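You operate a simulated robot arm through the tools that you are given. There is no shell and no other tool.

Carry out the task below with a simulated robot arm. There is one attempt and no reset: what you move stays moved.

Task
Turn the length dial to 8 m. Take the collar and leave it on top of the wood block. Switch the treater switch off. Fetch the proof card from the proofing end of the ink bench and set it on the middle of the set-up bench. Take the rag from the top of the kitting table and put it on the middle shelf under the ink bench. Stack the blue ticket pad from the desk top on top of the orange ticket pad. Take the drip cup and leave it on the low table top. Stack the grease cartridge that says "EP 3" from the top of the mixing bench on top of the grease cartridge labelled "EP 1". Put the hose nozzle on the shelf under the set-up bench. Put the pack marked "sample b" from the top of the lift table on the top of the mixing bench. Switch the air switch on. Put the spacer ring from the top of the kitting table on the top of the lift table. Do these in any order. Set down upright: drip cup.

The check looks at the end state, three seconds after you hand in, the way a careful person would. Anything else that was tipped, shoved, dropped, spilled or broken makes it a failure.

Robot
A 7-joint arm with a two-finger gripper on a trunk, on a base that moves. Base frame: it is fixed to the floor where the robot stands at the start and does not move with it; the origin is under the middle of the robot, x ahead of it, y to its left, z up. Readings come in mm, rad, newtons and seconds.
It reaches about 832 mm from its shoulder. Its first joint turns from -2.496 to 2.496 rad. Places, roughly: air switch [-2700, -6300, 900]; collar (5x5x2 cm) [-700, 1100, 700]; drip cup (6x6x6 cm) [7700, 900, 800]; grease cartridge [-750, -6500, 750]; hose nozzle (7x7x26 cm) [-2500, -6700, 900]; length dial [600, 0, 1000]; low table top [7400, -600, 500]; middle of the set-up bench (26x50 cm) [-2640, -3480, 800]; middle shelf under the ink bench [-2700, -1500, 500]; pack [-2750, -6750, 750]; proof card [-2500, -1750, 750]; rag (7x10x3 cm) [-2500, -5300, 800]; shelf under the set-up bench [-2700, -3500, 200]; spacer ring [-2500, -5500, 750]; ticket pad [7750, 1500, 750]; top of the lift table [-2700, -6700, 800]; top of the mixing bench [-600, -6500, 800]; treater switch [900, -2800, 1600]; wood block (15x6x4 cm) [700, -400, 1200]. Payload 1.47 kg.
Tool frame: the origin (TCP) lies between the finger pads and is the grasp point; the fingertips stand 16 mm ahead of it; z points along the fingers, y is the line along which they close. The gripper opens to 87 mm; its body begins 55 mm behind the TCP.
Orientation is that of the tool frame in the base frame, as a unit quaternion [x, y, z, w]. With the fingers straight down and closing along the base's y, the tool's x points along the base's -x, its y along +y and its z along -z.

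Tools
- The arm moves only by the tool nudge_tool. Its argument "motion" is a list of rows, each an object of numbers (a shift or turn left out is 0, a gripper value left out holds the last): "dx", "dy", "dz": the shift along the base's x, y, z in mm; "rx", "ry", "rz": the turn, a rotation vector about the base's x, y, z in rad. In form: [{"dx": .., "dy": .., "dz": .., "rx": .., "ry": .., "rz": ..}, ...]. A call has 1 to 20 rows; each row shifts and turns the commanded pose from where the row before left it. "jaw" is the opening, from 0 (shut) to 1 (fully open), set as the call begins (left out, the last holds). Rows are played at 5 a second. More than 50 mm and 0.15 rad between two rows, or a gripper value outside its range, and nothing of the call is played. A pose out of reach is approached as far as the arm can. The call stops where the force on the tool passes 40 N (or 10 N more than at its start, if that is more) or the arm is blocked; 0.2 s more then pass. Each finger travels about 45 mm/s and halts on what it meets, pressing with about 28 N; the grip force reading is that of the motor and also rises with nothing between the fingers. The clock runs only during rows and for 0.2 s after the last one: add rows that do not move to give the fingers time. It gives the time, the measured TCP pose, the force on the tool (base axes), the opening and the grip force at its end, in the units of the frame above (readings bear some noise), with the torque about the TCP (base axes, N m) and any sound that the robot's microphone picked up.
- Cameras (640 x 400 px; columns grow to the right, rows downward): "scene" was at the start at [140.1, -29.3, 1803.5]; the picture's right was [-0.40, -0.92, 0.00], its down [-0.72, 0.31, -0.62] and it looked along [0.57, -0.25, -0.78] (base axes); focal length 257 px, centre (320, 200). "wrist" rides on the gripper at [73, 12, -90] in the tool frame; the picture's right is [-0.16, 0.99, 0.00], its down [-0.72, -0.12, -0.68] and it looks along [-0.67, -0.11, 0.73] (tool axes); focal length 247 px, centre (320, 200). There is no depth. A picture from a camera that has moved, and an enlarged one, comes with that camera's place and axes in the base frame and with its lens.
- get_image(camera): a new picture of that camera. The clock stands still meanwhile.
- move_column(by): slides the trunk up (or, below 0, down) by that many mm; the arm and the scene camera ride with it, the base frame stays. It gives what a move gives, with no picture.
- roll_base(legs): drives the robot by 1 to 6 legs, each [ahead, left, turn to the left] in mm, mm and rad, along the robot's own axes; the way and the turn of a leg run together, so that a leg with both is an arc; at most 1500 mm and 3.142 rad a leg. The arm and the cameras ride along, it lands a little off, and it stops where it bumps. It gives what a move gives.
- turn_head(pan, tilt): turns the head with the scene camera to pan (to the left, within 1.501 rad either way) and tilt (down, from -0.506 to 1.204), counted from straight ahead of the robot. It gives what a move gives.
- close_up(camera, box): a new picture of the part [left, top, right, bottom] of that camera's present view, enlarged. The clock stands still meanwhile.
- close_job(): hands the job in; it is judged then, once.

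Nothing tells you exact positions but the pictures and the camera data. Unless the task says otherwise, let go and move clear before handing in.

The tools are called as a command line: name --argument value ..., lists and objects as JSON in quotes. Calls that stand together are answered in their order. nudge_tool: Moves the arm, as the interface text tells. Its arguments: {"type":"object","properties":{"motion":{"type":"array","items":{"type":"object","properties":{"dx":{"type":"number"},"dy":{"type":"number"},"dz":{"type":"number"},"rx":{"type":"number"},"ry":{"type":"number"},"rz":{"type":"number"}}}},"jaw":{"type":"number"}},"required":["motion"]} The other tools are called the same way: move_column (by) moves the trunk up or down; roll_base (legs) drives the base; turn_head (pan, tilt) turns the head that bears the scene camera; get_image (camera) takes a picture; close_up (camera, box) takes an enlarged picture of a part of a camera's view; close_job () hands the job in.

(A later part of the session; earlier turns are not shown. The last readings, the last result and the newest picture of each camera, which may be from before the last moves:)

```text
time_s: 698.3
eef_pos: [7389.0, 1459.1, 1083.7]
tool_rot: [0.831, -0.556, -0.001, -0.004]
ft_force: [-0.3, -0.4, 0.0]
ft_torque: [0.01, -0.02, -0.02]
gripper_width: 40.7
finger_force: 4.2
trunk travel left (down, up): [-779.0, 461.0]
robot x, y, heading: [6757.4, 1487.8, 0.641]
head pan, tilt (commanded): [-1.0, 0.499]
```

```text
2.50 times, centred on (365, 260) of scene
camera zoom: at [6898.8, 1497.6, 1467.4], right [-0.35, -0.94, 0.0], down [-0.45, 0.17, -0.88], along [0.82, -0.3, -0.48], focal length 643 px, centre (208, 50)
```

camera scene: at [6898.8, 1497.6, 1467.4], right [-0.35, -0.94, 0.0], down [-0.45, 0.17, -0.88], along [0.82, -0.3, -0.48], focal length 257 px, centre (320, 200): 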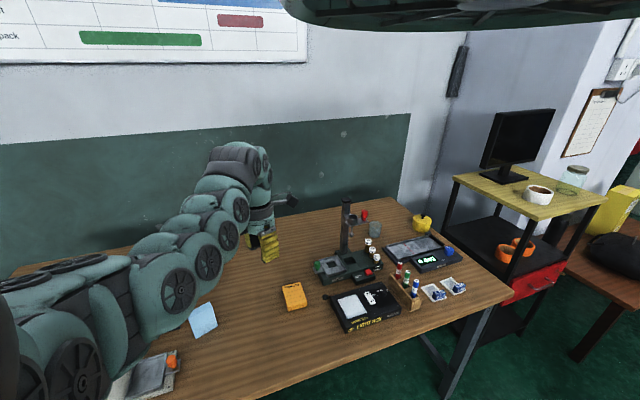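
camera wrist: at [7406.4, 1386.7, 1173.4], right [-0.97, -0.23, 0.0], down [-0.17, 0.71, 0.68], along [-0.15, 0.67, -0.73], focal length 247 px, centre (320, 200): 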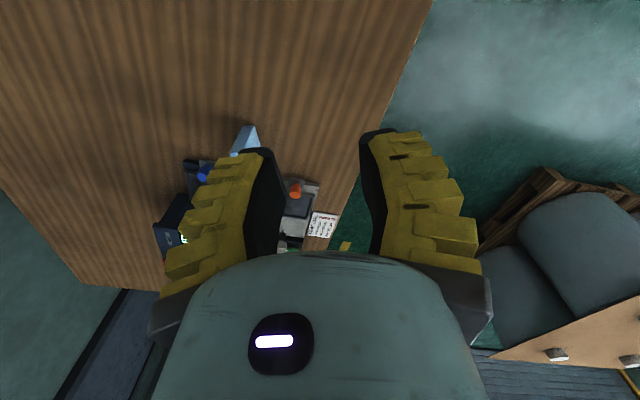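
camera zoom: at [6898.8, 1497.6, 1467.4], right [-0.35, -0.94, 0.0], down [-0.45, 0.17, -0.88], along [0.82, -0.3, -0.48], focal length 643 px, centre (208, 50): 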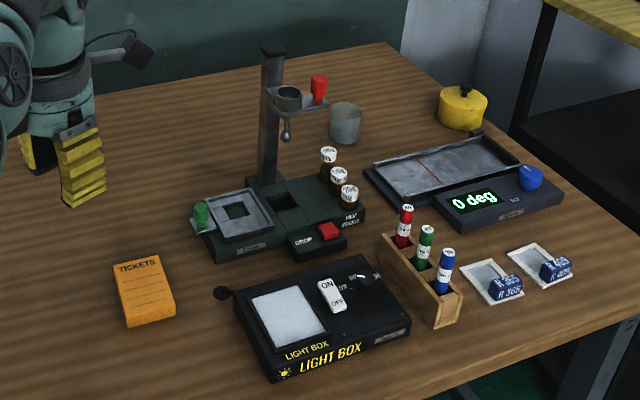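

close_up --camera "wrist" --box '[140, 90, 380, 260]'

```text
2.35 times, centred on (260, 175) of wrist
camera zoom: at [7406.4, 1386.7, 1173.4], right [-0.97, -0.23, 0.0], down [-0.17, 0.71, 0.68], along [-0.15, 0.67, -0.73], focal length 581 px, centre (461, 259)
```

zoom: 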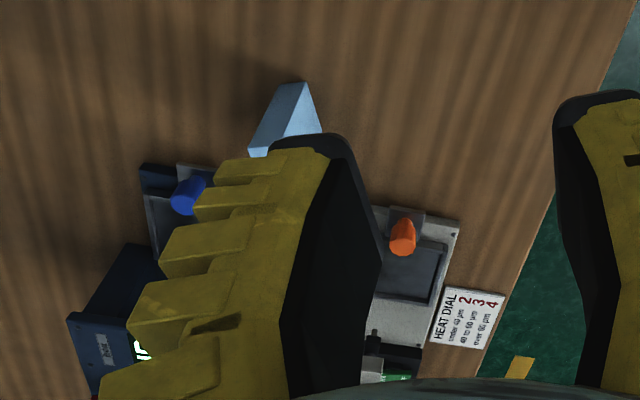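

nudge_tool --motion '[{"dx": 40, "dy": 20}, {"dx": 40, "dy": 20}]' --jaw 1.0

get_image --camera "wrist"

get_image --camera "scene"

```text
time_s: 698.9
eef_pos: [7444.3, 1504.4, 1107.6]
tool_rot: [0.831, -0.556, 0.001, -0.003]
ft_force: [-0.2, 0.3, 0.4]
ft_torque: [0.02, 0.05, -0.01]
gripper_width: 87.5
finger_force: 0.0
out of reach, approached as far as the arm can: row 2
trunk travel left (down, up): [-779.0, 461.0]
robot x, y, heading: [6755.6, 1486.2, 0.647]
head pan, tilt (commanded): [-1.0, 0.499]
```

```text
taken
camera wrist: at [7460.9, 1431.2, 1196.7], right [-0.97, -0.23, -0.01], down [-0.17, 0.71, 0.68], along [-0.15, 0.67, -0.73], focal length 247 px, centre (320, 200)
```

wrist: 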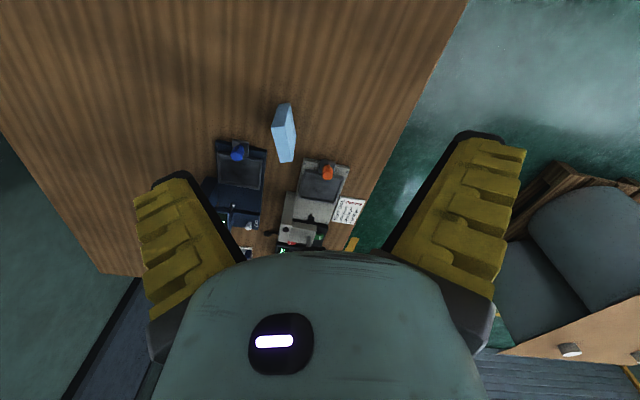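

```text
taken
camera scene: at [6899.7, 1498.1, 1467.7], right [-0.35, -0.94, 0.0], down [-0.45, 0.17, -0.88], along [0.82, -0.3, -0.48], focal length 257 px, centre (320, 200)
```

scene: 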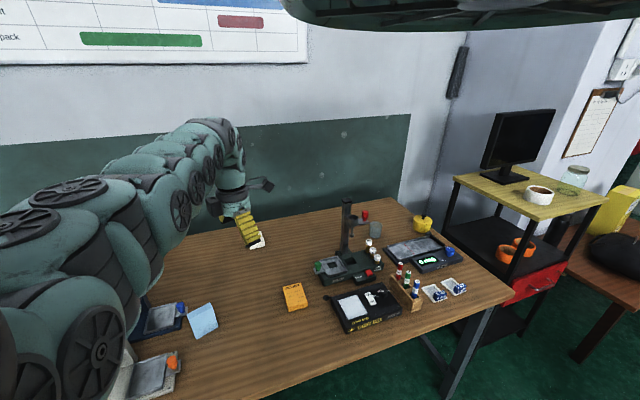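

close_up --camera "wrist" --box '[200, 80, 360, 200]'

close_up --camera "scene" --box '[120, 280, 280, 400]'

```text
3.33 times, centred on (280, 140) of wrist
camera zoom: at [7460.9, 1431.2, 1196.7], right [-0.97, -0.23, -0.01], down [-0.17, 0.71, 0.68], along [-0.15, 0.67, -0.73], focal length 823 px, centre (453, 400)
```

zoom: 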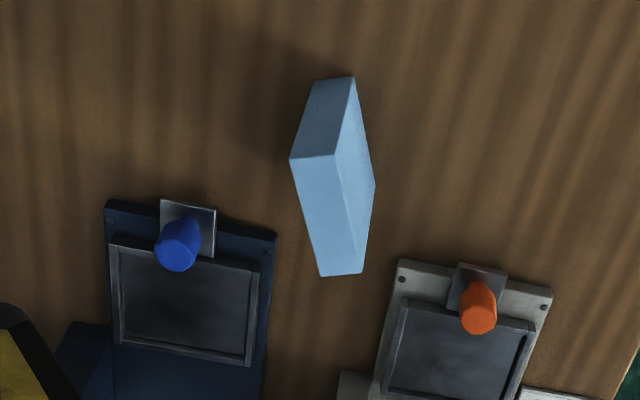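

```text
3.33 times, centred on (200, 340) of scene
camera zoom: at [6899.7, 1498.1, 1467.7], right [-0.35, -0.94, 0.0], down [-0.45, 0.17, -0.88], along [0.82, -0.3, -0.48], focal length 858 px, centre (720, -267)
```

zoom: 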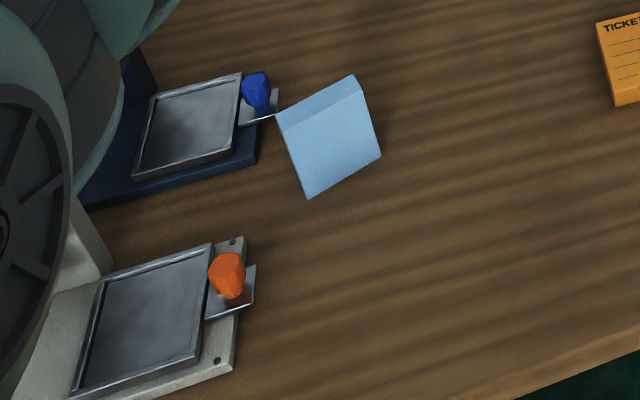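

The blue pad is standing upright on its short edge at about (7471, 1646), nothing else disturbed. I'll grip it by its thickness from above, so I move over it.

roll_base --legs '[[107, 97, 0]]'

get_image --camera "wrist"

get_image --camera "scene"

```text
time_s: 700.2
eef_pos: [7470.0, 1646.2, 1105.5]
tool_rot: [0.831, -0.556, 0.0, -0.003]
ft_force: [0.1, 0.4, 0.3]
ft_torque: [0.0, -0.04, -0.01]
gripper_width: 87.2
finger_force: 0.0
trunk travel left (down, up): [-779.0, 461.0]
robot x, y, heading: [6786.9, 1625.9, 0.647]
head pan, tilt (commanded): [-1.0, 0.499]
```

```text
taken
camera wrist: at [7487.0, 1572.0, 1194.3], right [-0.97, -0.23, 0.0], down [-0.17, 0.71, 0.68], along [-0.15, 0.67, -0.73], focal length 247 px, centre (320, 200)
```

wrist: 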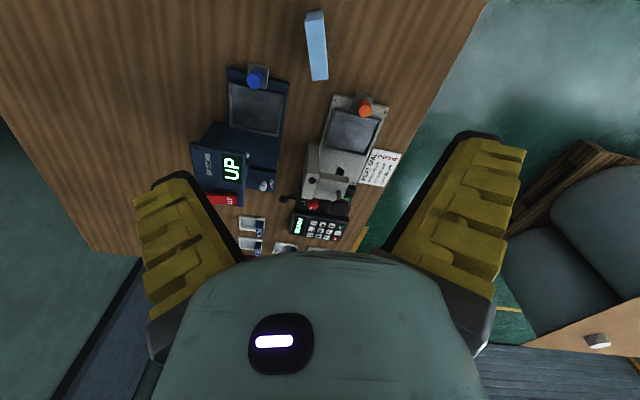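

```text
taken
camera scene: at [6926.6, 1639.4, 1467.4], right [-0.35, -0.94, 0.0], down [-0.45, 0.17, -0.88], along [0.82, -0.3, -0.48], focal length 257 px, centre (320, 200)
```

scene: 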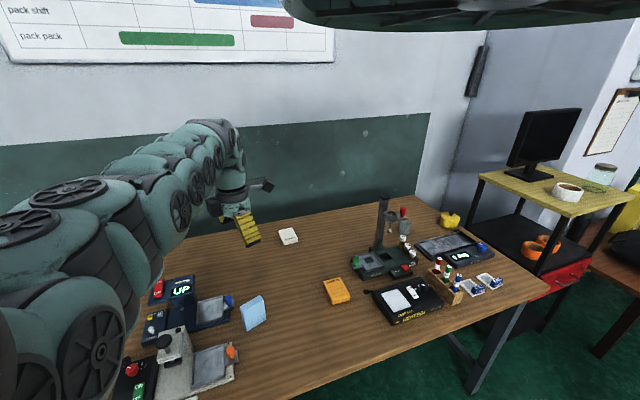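

close_up --camera "wrist" --box '[260, 0, 380, 100]'

close_up --camera "scene" --box '[180, 270, 300, 350]'

```text
4.00 times, centred on (320, 50) of wrist
camera zoom: at [7487.0, 1572.0, 1194.3], right [-0.97, -0.23, 0.0], down [-0.17, 0.71, 0.68], along [-0.15, 0.67, -0.73], focal length 988 px, centre (320, 800)
```

zoom: 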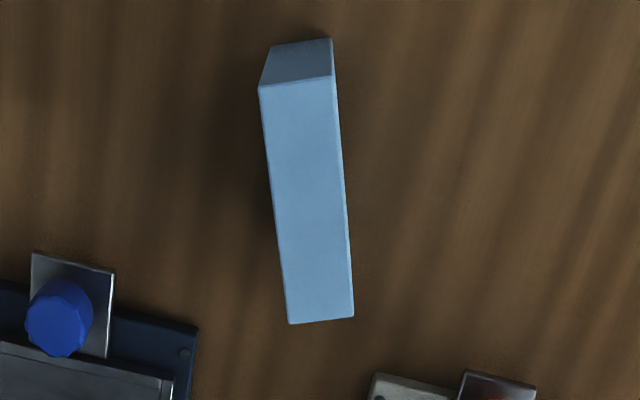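

```text
5.00 times, centred on (240, 310) of scene
camera zoom: at [6926.6, 1639.4, 1467.4], right [-0.35, -0.94, 0.0], down [-0.45, 0.17, -0.88], along [0.82, -0.3, -0.48], focal length 1286 px, centre (720, -350)
```

zoom: 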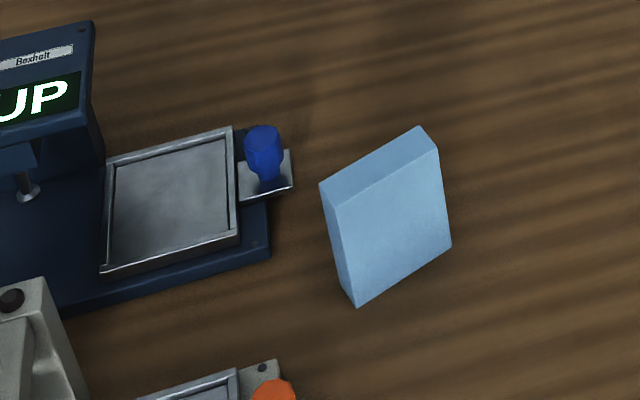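

nudge_tool --motion '[{"dx": 3, "dy": -2, "rz": -0.047}]'

move_column --by -210

get_image --camera "wrist"

```text
time_s: 700.6
eef_pos: [7469.8, 1644.4, 1104.7]
tool_rot: [0.818, -0.575, 0.0, -0.003]
ft_force: [0.5, 0.2, 1.3]
ft_torque: [-0.03, 0.02, -0.01]
gripper_width: 87.0
finger_force: 0.1
out of reach, approached as far as the arm can: row 1
trunk travel left (down, up): [-779.0, 461.0]
robot x, y, heading: [6785.4, 1628.7, 0.647]
head pan, tilt (commanded): [-1.0, 0.499]
```

```text
time_s: 702.9
eef_pos: [7468.5, 1643.5, 895.8]
tool_rot: [0.817, -0.576, 0.0, -0.002]
ft_force: [-0.4, 0.5, -0.1]
ft_torque: [-0.02, 0.0, -0.04]
gripper_width: 86.9
finger_force: 0.1
trunk travel left (down, up): [-569.0, 671.0]
robot x, y, heading: [6784.0, 1627.3, 0.64]
head pan, tilt (commanded): [-1.0, 0.499]
```

```text
taken
camera wrist: at [7484.1, 1570.4, 984.7], right [-0.98, -0.18, 0.0], down [-0.14, 0.72, 0.68], along [-0.12, 0.67, -0.73], focal length 247 px, centre (320, 200)
```

wrist: 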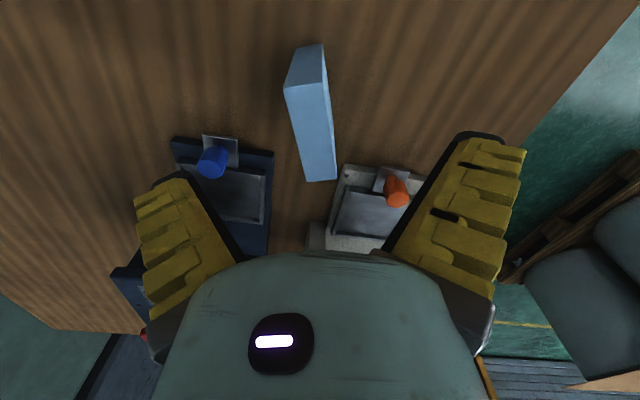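

roll_base --legs '[[3, -8, 0]]'

move_column --by -48

get_image --camera "wrist"

```text
time_s: 703.6
eef_pos: [7476.6, 1639.4, 895.1]
tool_rot: [0.818, -0.576, 0.0, -0.003]
ft_force: [-0.4, -0.2, 0.7]
ft_torque: [0.01, 0.0, -0.01]
gripper_width: 86.9
finger_force: 0.0
trunk travel left (down, up): [-569.0, 671.0]
robot x, y, heading: [6792.4, 1624.8, 0.645]
head pan, tilt (commanded): [-1.0, 0.499]
```

```text
time_s: 704.5
eef_pos: [7477.4, 1640.1, 847.4]
tool_rot: [0.818, -0.576, 0.0, -0.003]
ft_force: [-0.1, -0.6, 0.0]
ft_torque: [-0.01, 0.02, 0.01]
gripper_width: 87.1
finger_force: 0.0
trunk travel left (down, up): [-521.0, 719.0]
robot x, y, heading: [6796.0, 1625.8, 0.644]
head pan, tilt (commanded): [-1.0, 0.499]
```

```text
taken
camera wrist: at [7491.5, 1565.7, 936.9], right [-0.98, -0.18, 0.0], down [-0.14, 0.72, 0.68], along [-0.12, 0.67, -0.73], focal length 247 px, centre (320, 200)
```

wrist: 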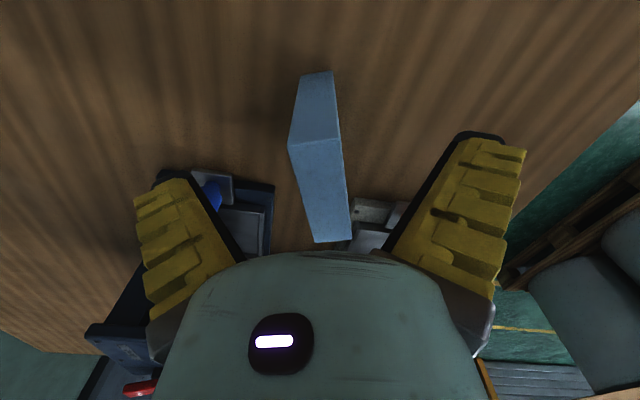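

move_column --by -28

nudge_tool --motion '[{"dx": 0}, {"dx": 0}, {"dx": 0}, {"dx": 0}, {"dx": 0}, {"dx": 0}]' --jaw 0.0

get_image --camera "wrist"

```text
time_s: 705.3
eef_pos: [7477.7, 1639.8, 819.4]
tool_rot: [0.817, -0.576, 0.0, -0.003]
ft_force: [-0.4, 0.1, -0.3]
ft_torque: [-0.01, -0.01, 0.02]
gripper_width: 87.1
finger_force: 0.2
trunk travel left (down, up): [-493.0, 747.0]
robot x, y, heading: [6794.3, 1629.8, 0.644]
head pan, tilt (commanded): [-1.0, 0.499]
```

```text
time_s: 706.7
eef_pos: [7478.1, 1638.7, 819.7]
tool_rot: [0.818, -0.576, 0.001, -0.003]
ft_force: [-3.2, 0.2, 10.0]
ft_torque: [0.18, 0.14, 0.07]
gripper_width: 16.0
finger_force: 27.3
trunk travel left (down, up): [-493.0, 747.0]
robot x, y, heading: [6794.6, 1621.4, 0.645]
head pan, tilt (commanded): [-1.0, 0.499]
```

```text
taken
camera wrist: at [7492.0, 1566.0, 909.9], right [-0.98, -0.18, -0.01], down [-0.14, 0.72, 0.68], along [-0.12, 0.67, -0.73], focal length 247 px, centre (320, 200)
```

wrist: 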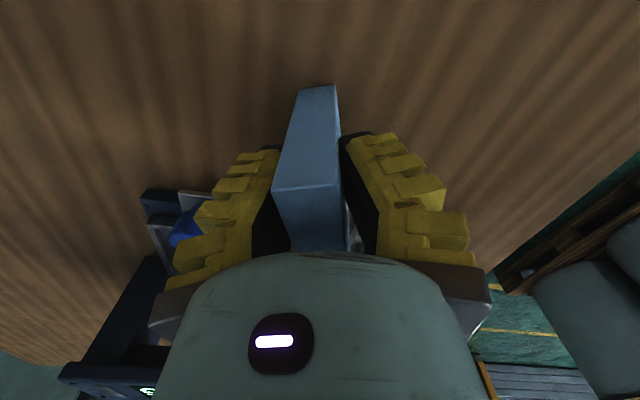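

The standing pad is gripped firmly by its thickness. I lift it, square the hand, and move to the free area in front to lay it down.

move_column --by 80

roll_base --legs '[[-261, 10, 0]]'

nudge_tool --motion '[{"rz": -0.1157}, {"rz": -0.1157}, {"rz": -0.1157}]'

get_image --camera "scene"

```text
time_s: 707.8
eef_pos: [7477.5, 1639.1, 898.7]
tool_rot: [0.818, -0.576, -0.001, -0.003]
ft_force: [0.0, 0.0, -0.7]
ft_torque: [-0.03, 0.03, -0.01]
gripper_width: 11.6
finger_force: 27.6
trunk travel left (down, up): [-573.0, 667.0]
robot x, y, heading: [6790.7, 1622.7, 0.645]
head pan, tilt (commanded): [-1.0, 0.499]
```

```text
time_s: 709.7
eef_pos: [7261.9, 1491.1, 898.1]
tool_rot: [0.818, -0.575, 0.0, -0.002]
ft_force: [-0.5, 0.0, -0.7]
ft_torque: [0.0, 0.01, 0.02]
gripper_width: 11.4
finger_force: 27.8
trunk travel left (down, up): [-573.0, 667.0]
robot x, y, heading: [6576.6, 1471.2, 0.65]
head pan, tilt (commanded): [-1.0, 0.499]
```

```text
time_s: 710.5
eef_pos: [7262.2, 1490.5, 898.8]
tool_rot: [-0.707, 0.707, -0.001, 0.003]
ft_force: [-0.2, -0.8, -1.1]
ft_torque: [0.01, 0.01, 0.03]
gripper_width: 11.8
finger_force: 28.6
trunk travel left (down, up): [-573.0, 667.0]
robot x, y, heading: [6576.5, 1473.7, 0.65]
head pan, tilt (commanded): [-1.0, 0.499]
```

```text
taken
camera scene: at [6719.0, 1485.8, 1261.4], right [-0.35, -0.94, 0.0], down [-0.45, 0.17, -0.88], along [0.82, -0.3, -0.48], focal length 257 px, centre (320, 200)
```

scene: 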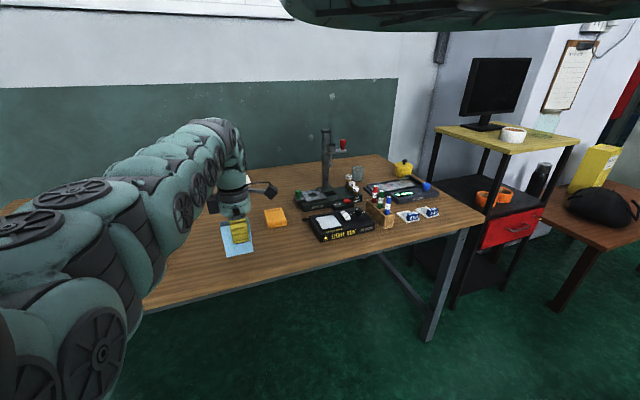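

Pad is secure. Now I tilt the hand 40° about the wrist.

nudge_tool --motion '[{"dx": 32.4, "dz": 1.9, "ry": -0.1164}, {"dx": 31.9, "dz": 5.6, "ry": -0.1164}, {"dx": 31.1, "dz": 9.3, "ry": -0.1164}, {"dx": 29.8, "dz": 12.9, "ry": -0.1164}, {"dx": 28.1, "dz": 16.2, "ry": -0.1164}, {"dx": 26, "dz": 19.4, "ry": -0.1164}]'

get_image --camera "scene"

get_image --camera "wrist"

```text
time_s: 711.9
eef_pos: [7382.1, 1494.3, 958.3]
tool_rot: [0.677, -0.677, 0.204, -0.206]
ft_force: [0.3, -0.5, -1.0]
ft_torque: [-0.02, 0.02, -0.01]
gripper_width: 11.4
finger_force: 28.2
out of reach, approached as far as the arm can: row 1, 2, 3, 5, 6
trunk travel left (down, up): [-573.0, 667.0]
robot x, y, heading: [6578.4, 1475.8, 0.649]
head pan, tilt (commanded): [-1.0, 0.499]
```

```text
taken
camera scene: at [6718.9, 1485.7, 1261.4], right [-0.35, -0.94, 0.0], down [-0.45, 0.17, -0.88], along [0.82, -0.3, -0.48], focal length 257 px, centre (320, 200)
```

scene: 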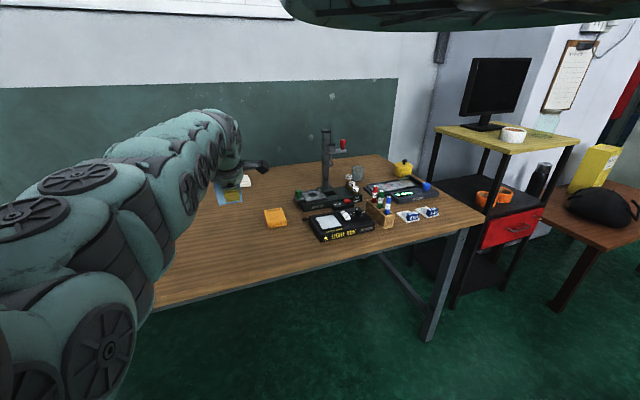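

```text
taken
camera wrist: at [7322.9, 1420.5, 1026.7], right [-0.82, 0.16, -0.55], down [-0.28, 0.72, 0.63], along [0.49, 0.67, -0.55], focal length 247 px, centre (320, 200)
```

wrist: 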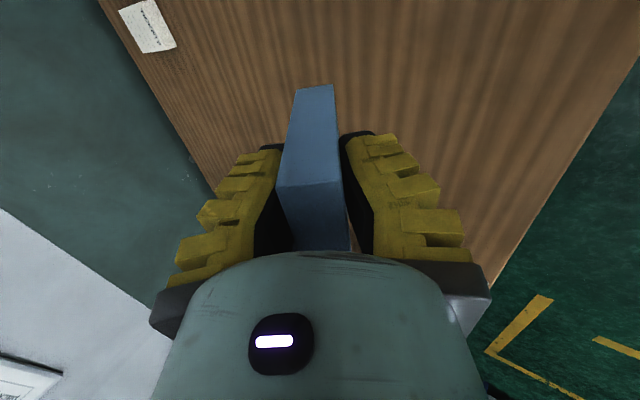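

roll_base --legs '[[50, -43, 0]]'

move_column --by -120

get_image --camera "scene"

move_column --by -10

```text
time_s: 712.9
eef_pos: [7446.8, 1489.4, 959.5]
tool_rot: [-0.677, 0.677, -0.203, 0.206]
ft_force: [1.0, -0.2, -0.6]
ft_torque: [-0.02, 0.04, -0.01]
gripper_width: 11.5
finger_force: 27.6
trunk travel left (down, up): [-573.0, 667.0]
robot x, y, heading: [6640.8, 1471.4, 0.645]
head pan, tilt (commanded): [-1.0, 0.499]
```

```text
time_s: 714.4
eef_pos: [7446.3, 1489.5, 838.3]
tool_rot: [-0.676, 0.678, -0.204, 0.206]
ft_force: [0.5, 0.5, -1.0]
ft_torque: [-0.03, 0.01, -0.03]
gripper_width: 11.6
finger_force: 27.7
trunk travel left (down, up): [-453.0, 787.0]
robot x, y, heading: [6643.1, 1473.0, 0.646]
head pan, tilt (commanded): [-1.0, 0.499]
```

```text
taken
camera scene: at [6784.2, 1481.9, 1141.4], right [-0.35, -0.94, 0.0], down [-0.45, 0.17, -0.88], along [0.82, -0.3, -0.48], focal length 257 px, centre (320, 200)
```

scene: 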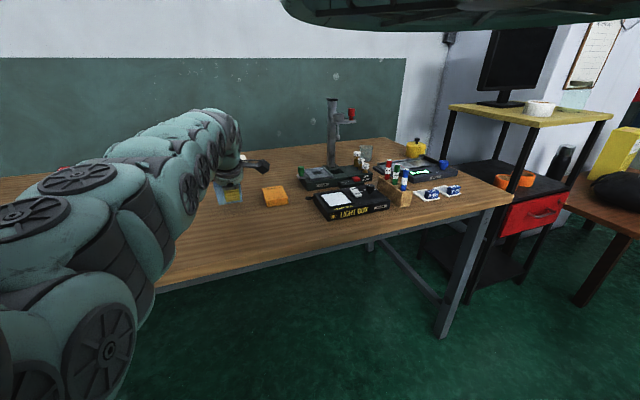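

```text
time_s: 715.0
eef_pos: [7447.3, 1488.4, 828.8]
tool_rot: [-0.676, 0.677, -0.204, 0.206]
ft_force: [-0.5, -0.7, -0.3]
ft_torque: [-0.01, 0.01, 0.02]
gripper_width: 11.8
finger_force: 28.0
trunk travel left (down, up): [-443.0, 797.0]
robot x, y, heading: [6638.6, 1465.7, 0.645]
head pan, tilt (commanded): [-1.0, 0.499]
```

move_column --by -6

close_up --camera "scene" --box '[190, 140, 330, 240]'

move_column --by -5

```text
time_s: 715.5
eef_pos: [7446.8, 1489.5, 822.7]
tool_rot: [-0.676, 0.677, -0.203, 0.207]
ft_force: [-0.8, -0.1, -1.2]
ft_torque: [0.03, -0.02, 0.0]
gripper_width: 11.7
finger_force: 28.2
trunk travel left (down, up): [-437.0, 803.0]
robot x, y, heading: [6641.9, 1471.6, 0.643]
head pan, tilt (commanded): [-1.0, 0.499]
```

```text
4.00 times, centred on (260, 190) of scene
camera zoom: at [6784.2, 1481.8, 1125.4], right [-0.35, -0.94, 0.0], down [-0.45, 0.17, -0.88], along [0.82, -0.3, -0.48], focal length 1029 px, centre (560, 240)
```

zoom: 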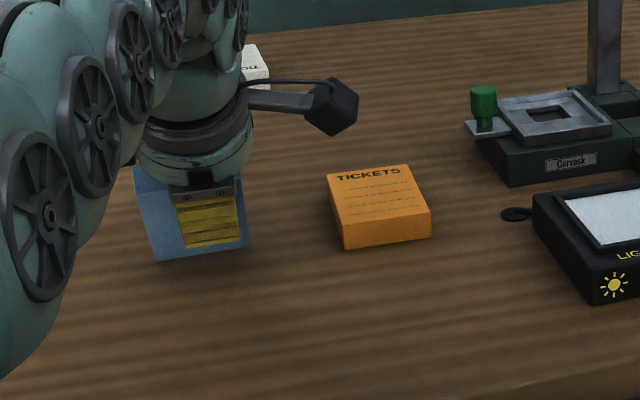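

```text
time_s: 716.1
eef_pos: [7445.7, 1490.0, 817.9]
tool_rot: [-0.676, 0.678, -0.203, 0.205]
ft_force: [-0.8, -0.9, -0.5]
ft_torque: [-0.01, 0.01, -0.03]
gripper_width: 11.8
finger_force: 27.8
trunk travel left (down, up): [-432.0, 808.0]
robot x, y, heading: [6641.9, 1468.0, 0.646]
head pan, tilt (commanded): [-1.0, 0.499]
```

move_column --by -5

move_column --by -4

move_column --by -4

close_up --camera "scene" --box '[190, 140, 330, 240]'

```text
time_s: 716.6
eef_pos: [7448.3, 1489.1, 816.3]
tool_rot: [-0.676, 0.677, -0.206, 0.208]
ft_force: [-5.7, 1.3, 13.2]
ft_torque: [0.07, -0.01, 0.07]
gripper_width: 17.8
finger_force: 27.9
trunk travel left (down, up): [-427.0, 813.0]
robot x, y, heading: [6641.1, 1469.8, 0.646]
head pan, tilt (commanded): [-1.0, 0.499]
```

```text
time_s: 717.1
eef_pos: [7449.1, 1489.4, 812.2]
tool_rot: [-0.676, 0.676, -0.205, 0.208]
ft_force: [-9.5, 0.6, 24.8]
ft_torque: [0.06, -0.04, 0.03]
gripper_width: 27.1
finger_force: 28.6
trunk travel left (down, up): [-423.0, 817.0]
robot x, y, heading: [6643.9, 1471.6, 0.646]
head pan, tilt (commanded): [-1.0, 0.499]
```

```text
time_s: 717.7
eef_pos: [7449.2, 1489.3, 807.4]
tool_rot: [-0.676, 0.678, -0.203, 0.206]
ft_force: [-6.2, -0.1, 19.6]
ft_torque: [-0.09, -0.29, 0.02]
gripper_width: 29.6
finger_force: 28.0
trunk travel left (down, up): [-419.0, 821.0]
robot x, y, heading: [6644.0, 1470.0, 0.647]
head pan, tilt (commanded): [-1.0, 0.499]
```

```text
4.00 times, centred on (260, 190) of scene
camera zoom: at [6785.7, 1481.8, 1107.5], right [-0.35, -0.94, 0.0], down [-0.45, 0.17, -0.88], along [0.82, -0.3, -0.48], focal length 1029 px, centre (560, 240)
```

zoom: 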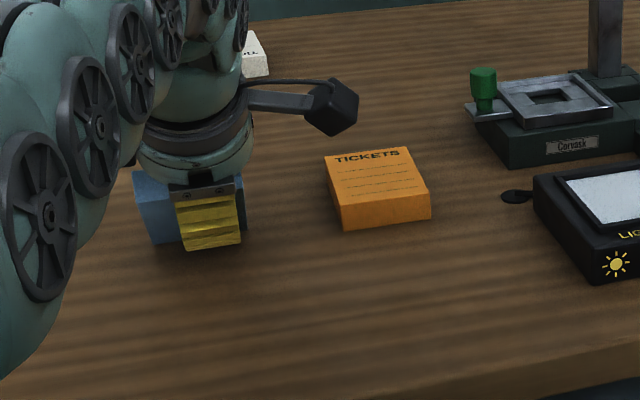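

The pad's lower edge is on the desk. I open the fingers and draw the hand back west so the pad lies down flat.

move_column --by 5

nudge_tool --motion '[{"dx": 0}, {"dx": 0}, {"dx": 0}, {"dx": 0}]' --jaw 0.55

get_image --camera "wrist"

close_up --camera "scene" --box '[190, 140, 330, 240]'

```text
time_s: 718.2
eef_pos: [7448.2, 1489.6, 810.0]
tool_rot: [-0.676, 0.677, -0.204, 0.206]
ft_force: [4.2, 0.6, 7.4]
ft_torque: [-0.07, -0.43, 0.0]
gripper_width: 21.3
finger_force: 28.0
trunk travel left (down, up): [-424.0, 816.0]
robot x, y, heading: [6642.8, 1468.4, 0.647]
head pan, tilt (commanded): [-1.0, 0.499]
```

```text
time_s: 719.2
eef_pos: [7446.6, 1489.8, 809.8]
tool_rot: [-0.676, 0.678, -0.203, 0.205]
ft_force: [-0.9, -0.1, -1.4]
ft_torque: [0.01, -0.01, -0.01]
gripper_width: 53.6
finger_force: 4.3
trunk travel left (down, up): [-424.0, 816.0]
robot x, y, heading: [6643.1, 1472.9, 0.647]
head pan, tilt (commanded): [-1.0, 0.499]
```

```text
taken
camera wrist: at [7388.1, 1416.1, 878.1], right [-0.82, 0.16, -0.55], down [-0.28, 0.72, 0.63], along [0.49, 0.67, -0.55], focal length 247 px, centre (320, 200)
```

wrist: 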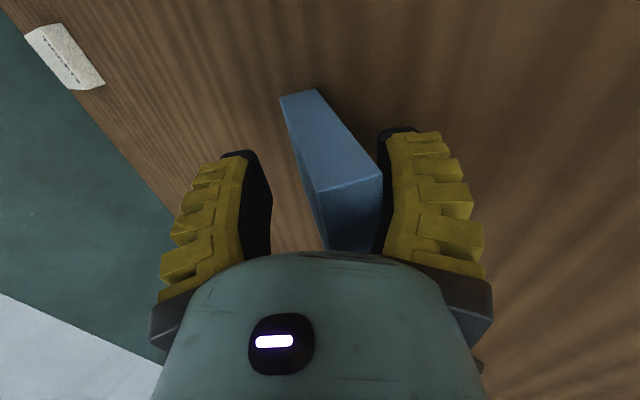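

```text
4.00 times, centred on (260, 190) of scene
camera zoom: at [6784.2, 1481.8, 1112.4], right [-0.35, -0.94, 0.0], down [-0.45, 0.17, -0.88], along [0.82, -0.3, -0.48], focal length 1029 px, centre (560, 240)
```

zoom: 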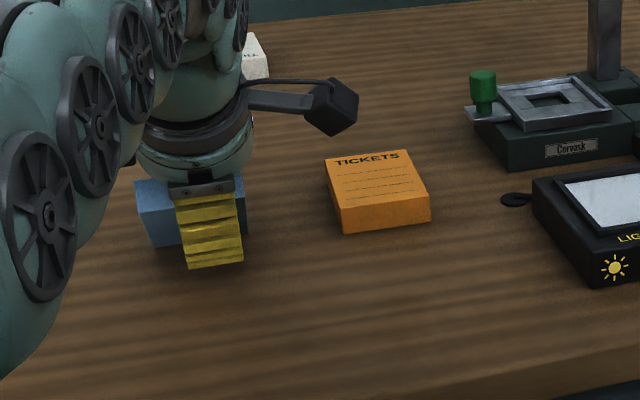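

The pad leans on the west finger as intended. Drawing back west.

roll_base --legs '[[-72, 54, 0]]'

get_image --camera "wrist"

close_up --camera "scene" --box '[190, 140, 330, 240]'

```text
time_s: 720.3
eef_pos: [7357.2, 1489.4, 810.0]
tool_rot: [-0.677, 0.677, -0.203, 0.206]
ft_force: [-0.3, 0.6, -0.5]
ft_torque: [-0.02, -0.01, 0.0]
gripper_width: 53.6
finger_force: 4.0
trunk travel left (down, up): [-424.0, 816.0]
robot x, y, heading: [6549.2, 1469.9, 0.643]
head pan, tilt (commanded): [-1.0, 0.499]
```

```text
taken
camera wrist: at [7298.3, 1414.8, 878.0], right [-0.82, 0.16, -0.55], down [-0.28, 0.72, 0.63], along [0.5, 0.67, -0.55], focal length 247 px, centre (320, 200)
```

wrist: 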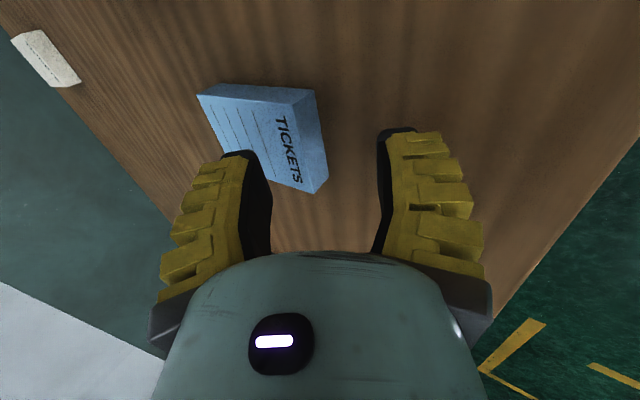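

```text
4.00 times, centred on (260, 190) of scene
camera zoom: at [6694.4, 1480.9, 1112.4], right [-0.35, -0.94, 0.0], down [-0.45, 0.17, -0.88], along [0.82, -0.3, -0.48], focal length 1029 px, centre (560, 240)
```

zoom: 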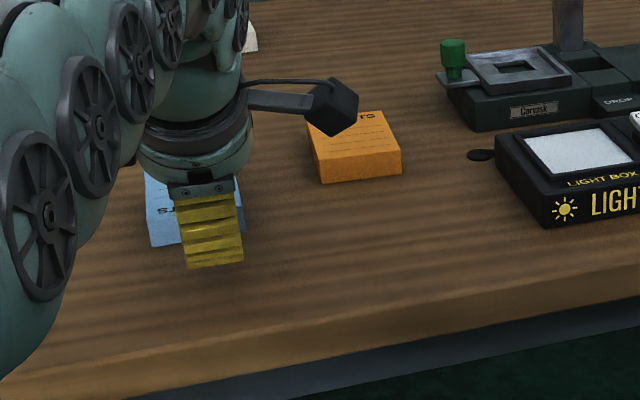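

The blue pad lies flat again, print side up. I rise, straighten the hand and yaw it to grip across the pad's width.

move_column --by 220

nudge_tool --motion '[{"dx": -28.3, "dz": -16.5, "ry": 0.1176}, {"dx": -30.1, "dz": -13.1, "ry": 0.1176}, {"dx": -31.4, "dz": -9.5, "ry": 0.1176}, {"dx": -32.3, "dz": -5.7, "ry": 0.1176}, {"dx": -32.8, "dz": -1.9, "ry": 0.1176}]' --jaw 1.0

nudge_tool --motion '[{"rz": -0.131}, {"rz": -0.131}, {"rz": -0.131}, {"rz": -0.131}, {"rz": -0.131}, {"rz": -0.131}, {"rz": -0.131}, {"rz": -0.131}, {"rz": -0.131}, {"rz": -0.131}, {"rz": -0.131}, {"rz": -0.131}]'

get_image --camera "wrist"

get_image --camera "scene"

```text
time_s: 722.6
eef_pos: [7358.0, 1488.2, 1029.8]
tool_rot: [-0.677, 0.677, -0.203, 0.206]
ft_force: [-0.2, 0.0, 0.1]
ft_torque: [-0.01, 0.02, -0.01]
gripper_width: 53.3
finger_force: 3.8
trunk travel left (down, up): [-644.0, 596.0]
robot x, y, heading: [6553.5, 1466.9, 0.643]
head pan, tilt (commanded): [-1.0, 0.499]
```

```text
time_s: 723.9
eef_pos: [7200.9, 1490.0, 984.2]
tool_rot: [-0.706, 0.708, 0.002, 0.0]
ft_force: [-0.2, 0.3, -0.6]
ft_torque: [0.0, -0.01, 0.01]
gripper_width: 86.7
finger_force: 0.0
trunk travel left (down, up): [-644.0, 596.0]
robot x, y, heading: [6551.7, 1472.6, 0.647]
head pan, tilt (commanded): [-1.0, 0.499]
```

```text
time_s: 726.5
eef_pos: [7203.0, 1489.2, 984.5]
tool_rot: [0.004, 1.0, 0.0, 0.003]
ft_force: [0.0, 0.6, 0.5]
ft_torque: [0.01, 0.0, 0.03]
gripper_width: 87.1
finger_force: 0.0
trunk travel left (down, up): [-644.0, 596.0]
robot x, y, heading: [6554.0, 1468.4, 0.648]
head pan, tilt (commanded): [-1.0, 0.499]
```

```text
taken
camera wrist: at [7129.7, 1499.9, 1073.0], right [0.16, 0.99, 0.0], down [0.72, -0.12, 0.68], along [0.67, -0.11, -0.73], focal length 247 px, centre (320, 200)
```

wrist: 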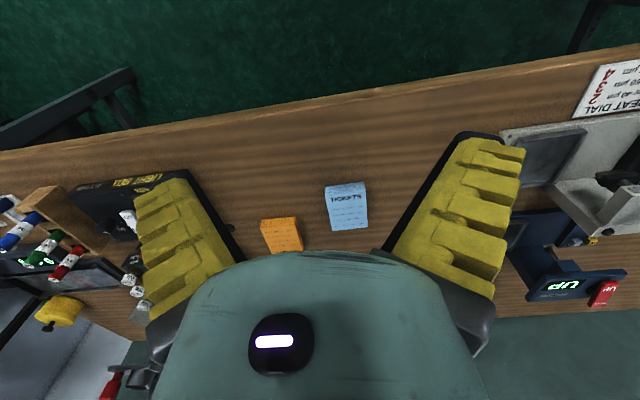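

```text
taken
camera scene: at [6694.6, 1480.9, 1332.4], right [-0.35, -0.94, 0.0], down [-0.45, 0.17, -0.88], along [0.82, -0.3, -0.48], focal length 257 px, centre (320, 200)
```

scene: 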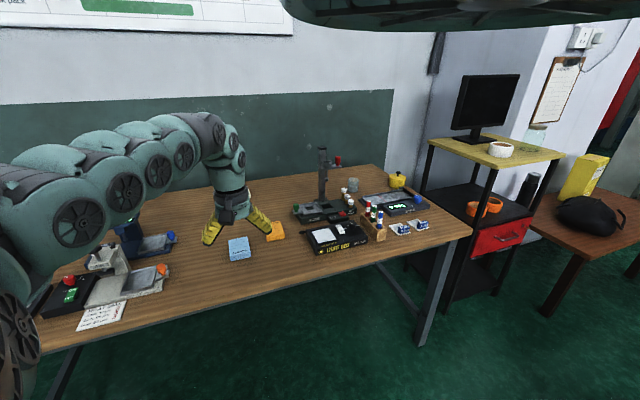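

close_up --camera "wrist" --box '[240, 160, 400, 260]'

close_up --camera "scene" --box '[200, 210, 320, 280]'

```text
4.00 times, centred on (320, 210) of wrist
camera zoom: at [7129.7, 1499.9, 1073.0], right [0.16, 0.99, 0.0], down [0.72, -0.12, 0.68], along [0.67, -0.11, -0.73], focal length 988 px, centre (320, 160)
```

zoom: 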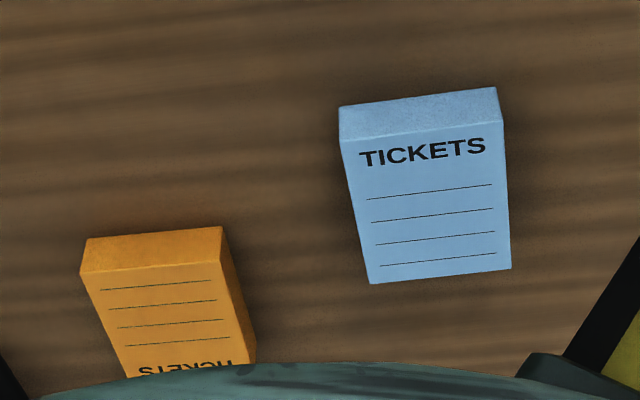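

```text
5.33 times, centred on (260, 245) of scene
camera zoom: at [6694.6, 1480.9, 1332.4], right [-0.35, -0.94, 0.0], down [-0.45, 0.17, -0.88], along [0.82, -0.3, -0.48], focal length 1372 px, centre (640, -40)
```

zoom: 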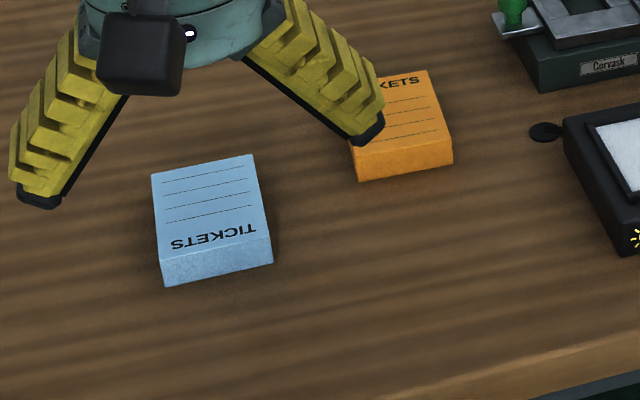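

Both pads are square to the desk: blue centre (7430, 1498), orange centre (7492, 1373), both 21 mm thick. I roll in over the blue pad.

roll_base --legs '[[187, -130, 0]]'

move_column --by -130

get_image --camera "wrist"

```text
time_s: 728.2
eef_pos: [7427.4, 1495.2, 983.4]
tool_rot: [0.001, 1.0, 0.0, 0.003]
ft_force: [0.9, -0.2, -0.3]
ft_torque: [0.0, -0.03, 0.0]
gripper_width: 86.9
finger_force: 0.1
trunk travel left (down, up): [-644.0, 596.0]
robot x, y, heading: [6777.6, 1474.7, 0.65]
head pan, tilt (commanded): [-1.0, 0.499]
```

```text
time_s: 729.7
eef_pos: [7426.6, 1495.3, 854.0]
tool_rot: [0.002, 1.0, 0.0, 0.002]
ft_force: [0.4, -0.2, -0.7]
ft_torque: [-0.01, 0.0, 0.01]
gripper_width: 87.0
finger_force: 0.1
trunk travel left (down, up): [-514.0, 726.0]
robot x, y, heading: [6776.1, 1472.1, 0.65]
head pan, tilt (commanded): [-1.0, 0.499]
```

```text
taken
camera wrist: at [7354.8, 1506.5, 943.1], right [0.16, 0.99, 0.0], down [0.72, -0.12, 0.68], along [0.67, -0.11, -0.73], focal length 247 px, centre (320, 200)
```

wrist: 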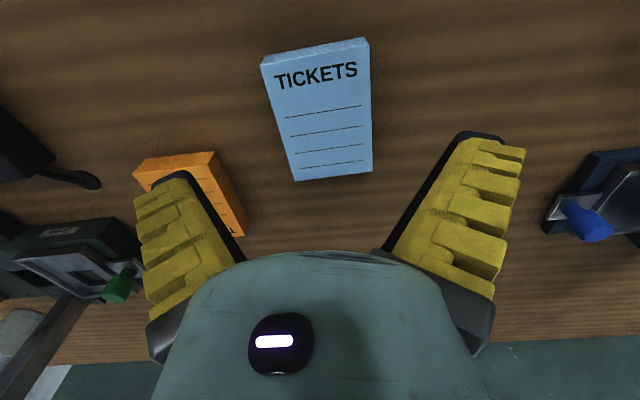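

nudge_tool --motion '[{"dx": 5, "dy": 2}]'

move_column --by -60

get_image --camera "wrist"

```text
time_s: 730.1
eef_pos: [7432.5, 1496.3, 853.5]
tool_rot: [0.002, 1.0, 0.001, 0.002]
ft_force: [-0.2, -0.3, -0.2]
ft_torque: [-0.01, 0.02, 0.01]
gripper_width: 86.8
finger_force: 0.1
trunk travel left (down, up): [-514.0, 726.0]
robot x, y, heading: [6778.6, 1470.4, 0.645]
head pan, tilt (commanded): [-1.0, 0.499]
```

```text
time_s: 731.1
eef_pos: [7432.1, 1497.5, 794.3]
tool_rot: [0.002, 1.0, 0.0, 0.003]
ft_force: [-0.4, -0.5, -0.1]
ft_torque: [-0.01, 0.02, 0.0]
gripper_width: 87.2
finger_force: 0.0
trunk travel left (down, up): [-454.0, 786.0]
robot x, y, heading: [6778.8, 1473.3, 0.648]
head pan, tilt (commanded): [-1.0, 0.499]
```

```text
taken
camera wrist: at [7359.8, 1508.8, 883.1], right [0.16, 0.99, 0.0], down [0.72, -0.12, 0.68], along [0.67, -0.11, -0.73], focal length 247 px, centre (320, 200)
```

wrist: 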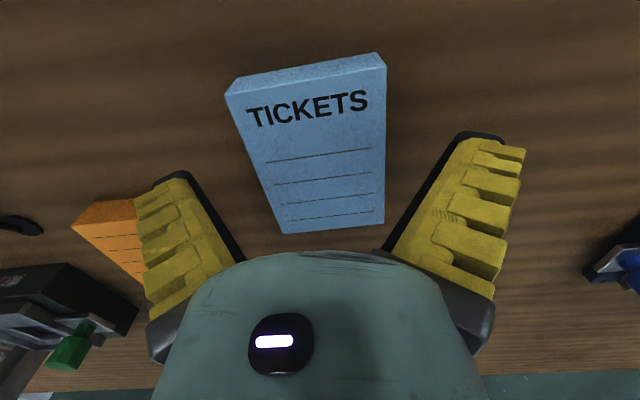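

move_column --by -10

nudge_tool --motion '[{"dx": 0}, {"dx": 0}, {"dx": 0}, {"dx": 0}]' --jaw 0.0

move_column --by 55

get_image --camera "wrist"

```text
time_s: 731.7
eef_pos: [7432.1, 1498.2, 783.3]
tool_rot: [0.002, 1.0, 0.001, 0.002]
ft_force: [-1.0, 0.6, -0.3]
ft_torque: [0.03, 0.01, -0.01]
gripper_width: 87.2
finger_force: 0.1
trunk travel left (down, up): [-444.0, 796.0]
robot x, y, heading: [6775.0, 1477.0, 0.646]
head pan, tilt (commanded): [-1.0, 0.499]
```

```text
time_s: 732.7
eef_pos: [7432.3, 1497.5, 783.5]
tool_rot: [0.002, 1.0, 0.001, 0.002]
ft_force: [-2.5, -0.1, 5.5]
ft_torque: [0.0, 0.01, 0.04]
gripper_width: 59.2
finger_force: 28.1
trunk travel left (down, up): [-444.0, 796.0]
robot x, y, heading: [6779.0, 1475.0, 0.649]
head pan, tilt (commanded): [-1.0, 0.499]
```

```text
time_s: 733.7
eef_pos: [7432.1, 1497.2, 838.0]
tool_rot: [0.002, 1.0, 0.001, 0.002]
ft_force: [-0.1, -0.9, -0.6]
ft_torque: [-0.04, 0.01, 0.02]
gripper_width: 57.3
finger_force: 28.1
trunk travel left (down, up): [-499.0, 741.0]
robot x, y, heading: [6777.9, 1475.5, 0.649]
head pan, tilt (commanded): [-1.0, 0.499]
```

```text
taken
camera wrist: at [7359.2, 1508.6, 927.6], right [0.16, 0.99, 0.0], down [0.72, -0.12, 0.68], along [0.67, -0.11, -0.73], focal length 247 px, centre (320, 200)
```

wrist: 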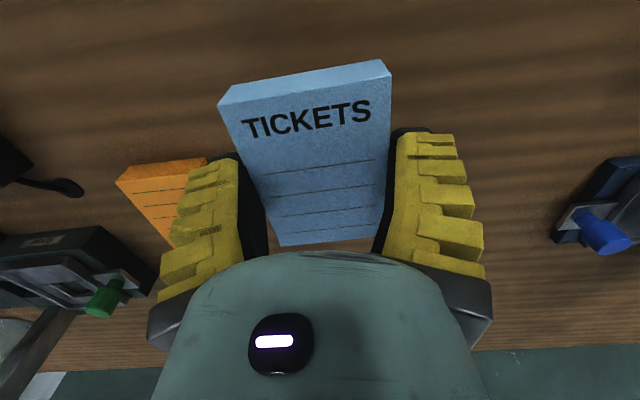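

Held. Quick hop over the orange pad.

roll_base --legs '[[-27, -136, 0]]'

get_image --camera "wrist"

close_up --camera "scene" --box '[190, 200, 330, 300]'

```text
time_s: 735.0
eef_pos: [7493.9, 1374.0, 838.0]
tool_rot: [0.001, 1.0, 0.0, 0.002]
ft_force: [-0.4, -0.3, -1.0]
ft_torque: [0.0, 0.06, -0.02]
gripper_width: 57.1
finger_force: 28.3
trunk travel left (down, up): [-499.0, 741.0]
robot x, y, heading: [6839.7, 1353.7, 0.649]
head pan, tilt (commanded): [-1.0, 0.499]
```

```text
taken
camera wrist: at [7421.3, 1384.3, 927.9], right [0.16, 0.99, 0.0], down [0.72, -0.12, 0.68], along [0.67, -0.11, -0.73], focal length 247 px, centre (320, 200)
```

wrist: 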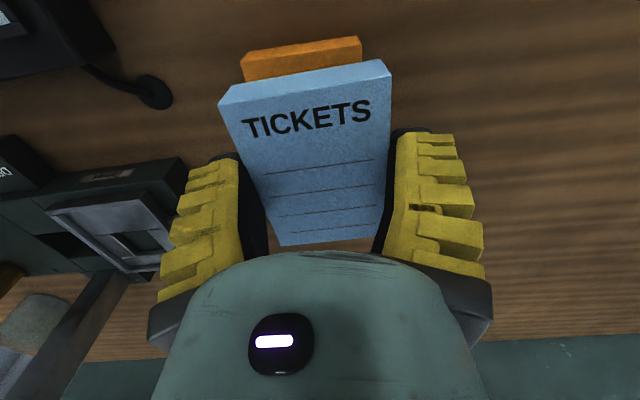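

```text
4.00 times, centred on (260, 250) of scene
camera zoom: at [6981.5, 1362.0, 1187.4], right [-0.34, -0.94, 0.0], down [-0.45, 0.16, -0.88], along [0.82, -0.3, -0.48], focal length 1029 px, centre (560, 0)
```

zoom: 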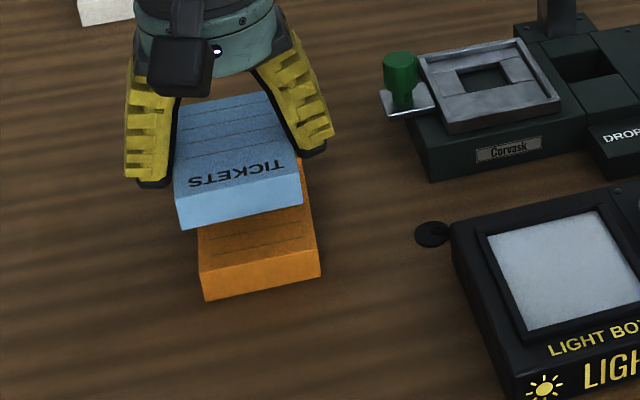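

Well aligned; a small 4 mm correction south, then lower.

nudge_tool --motion '[{"dx": 1.5, "dy": -4}]'

move_column --by -26

close_up --camera "scene" --box '[190, 200, 330, 300]'

move_column --by -4

move_column --by -4

```text
time_s: 735.4
eef_pos: [7494.6, 1369.0, 838.3]
tool_rot: [0.001, 1.0, 0.0, 0.002]
ft_force: [-0.3, -0.3, -1.0]
ft_torque: [0.02, 0.02, 0.0]
gripper_width: 56.8
finger_force: 27.9
trunk travel left (down, up): [-499.0, 741.0]
robot x, y, heading: [6839.4, 1350.5, 0.653]
head pan, tilt (commanded): [-1.0, 0.499]
```

```text
time_s: 736.1
eef_pos: [7495.1, 1369.8, 812.6]
tool_rot: [0.001, 1.0, 0.001, 0.003]
ft_force: [0.4, 0.3, -0.6]
ft_torque: [-0.01, 0.01, -0.05]
gripper_width: 57.0
finger_force: 27.9
trunk travel left (down, up): [-473.0, 767.0]
robot x, y, heading: [6839.9, 1349.6, 0.647]
head pan, tilt (commanded): [-1.0, 0.499]
```

```text
4.00 times, centred on (260, 250) of scene
camera zoom: at [6981.5, 1362.3, 1161.4], right [-0.34, -0.94, 0.0], down [-0.45, 0.16, -0.88], along [0.82, -0.3, -0.48], focal length 1029 px, centre (560, 0)
```

zoom: 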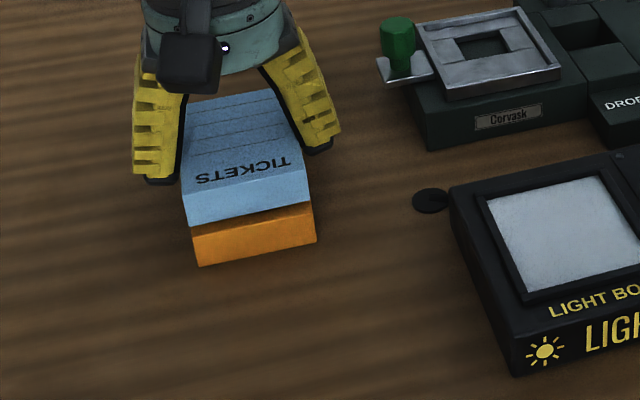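

```text
time_s: 736.7
eef_pos: [7494.7, 1370.2, 808.4]
tool_rot: [0.001, 1.0, 0.002, 0.002]
ft_force: [0.5, -0.6, -0.7]
ft_torque: [0.01, -0.01, 0.01]
gripper_width: 56.7
finger_force: 27.7
trunk travel left (down, up): [-469.0, 771.0]
robot x, y, heading: [6841.4, 1350.8, 0.648]
head pan, tilt (commanded): [-1.0, 0.499]
```

```text
time_s: 737.2
eef_pos: [7495.7, 1369.7, 805.8]
tool_rot: [0.0, 1.0, 0.0, 0.003]
ft_force: [-6.1, 0.5, 11.2]
ft_torque: [-0.01, 0.15, -0.02]
gripper_width: 60.9
finger_force: 27.8
trunk travel left (down, up): [-465.0, 775.0]
robot x, y, heading: [6839.2, 1348.3, 0.646]
head pan, tilt (commanded): [-1.0, 0.499]
```

Contact on the orange pad. Open and rise.

nudge_tool --motion '[{"dx": 0}, {"dx": 0}, {"dx": 0}]' --jaw 1.0

move_column --by 150

close_up --camera "scene" --box '[190, 200, 350, 320]'

get_image --camera "wrist"

```text
time_s: 738.0
eef_pos: [7495.1, 1369.2, 805.1]
tool_rot: [0.001, 1.0, 0.001, 0.002]
ft_force: [0.7, -0.6, 0.5]
ft_torque: [-0.01, 0.0, 0.01]
gripper_width: 87.0
finger_force: 0.1
trunk travel left (down, up): [-465.0, 775.0]
robot x, y, heading: [6840.1, 1347.8, 0.653]
head pan, tilt (commanded): [-1.0, 0.499]
```

```text
time_s: 739.7
eef_pos: [7494.4, 1369.5, 953.9]
tool_rot: [0.0, 1.0, 0.001, 0.002]
ft_force: [0.3, 0.1, 0.3]
ft_torque: [-0.01, -0.01, -0.05]
gripper_width: 86.9
finger_force: 0.0
trunk travel left (down, up): [-615.0, 625.0]
robot x, y, heading: [6840.6, 1348.8, 0.656]
head pan, tilt (commanded): [-1.0, 0.499]
```

```text
3.33 times, centred on (270, 260) of scene
camera zoom: at [6981.4, 1362.2, 1303.3], right [-0.34, -0.94, 0.0], down [-0.45, 0.16, -0.88], along [0.82, -0.3, -0.48], focal length 858 px, centre (487, 0)
```

zoom: 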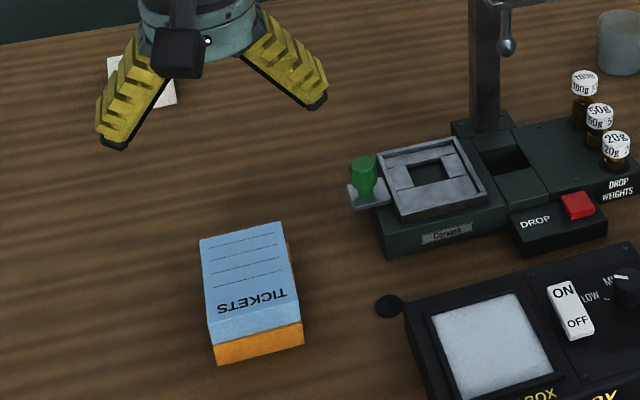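

```text
taken
camera wrist: at [7422.5, 1380.6, 1043.7], right [0.16, 0.99, 0.0], down [0.72, -0.12, 0.68], along [0.67, -0.11, -0.73], focal length 247 px, centre (320, 200)
```

wrist: 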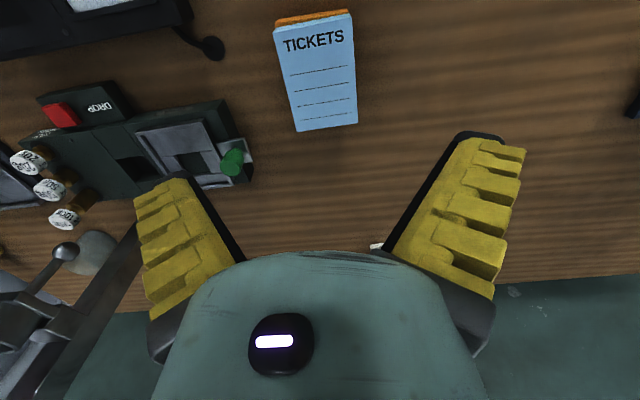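

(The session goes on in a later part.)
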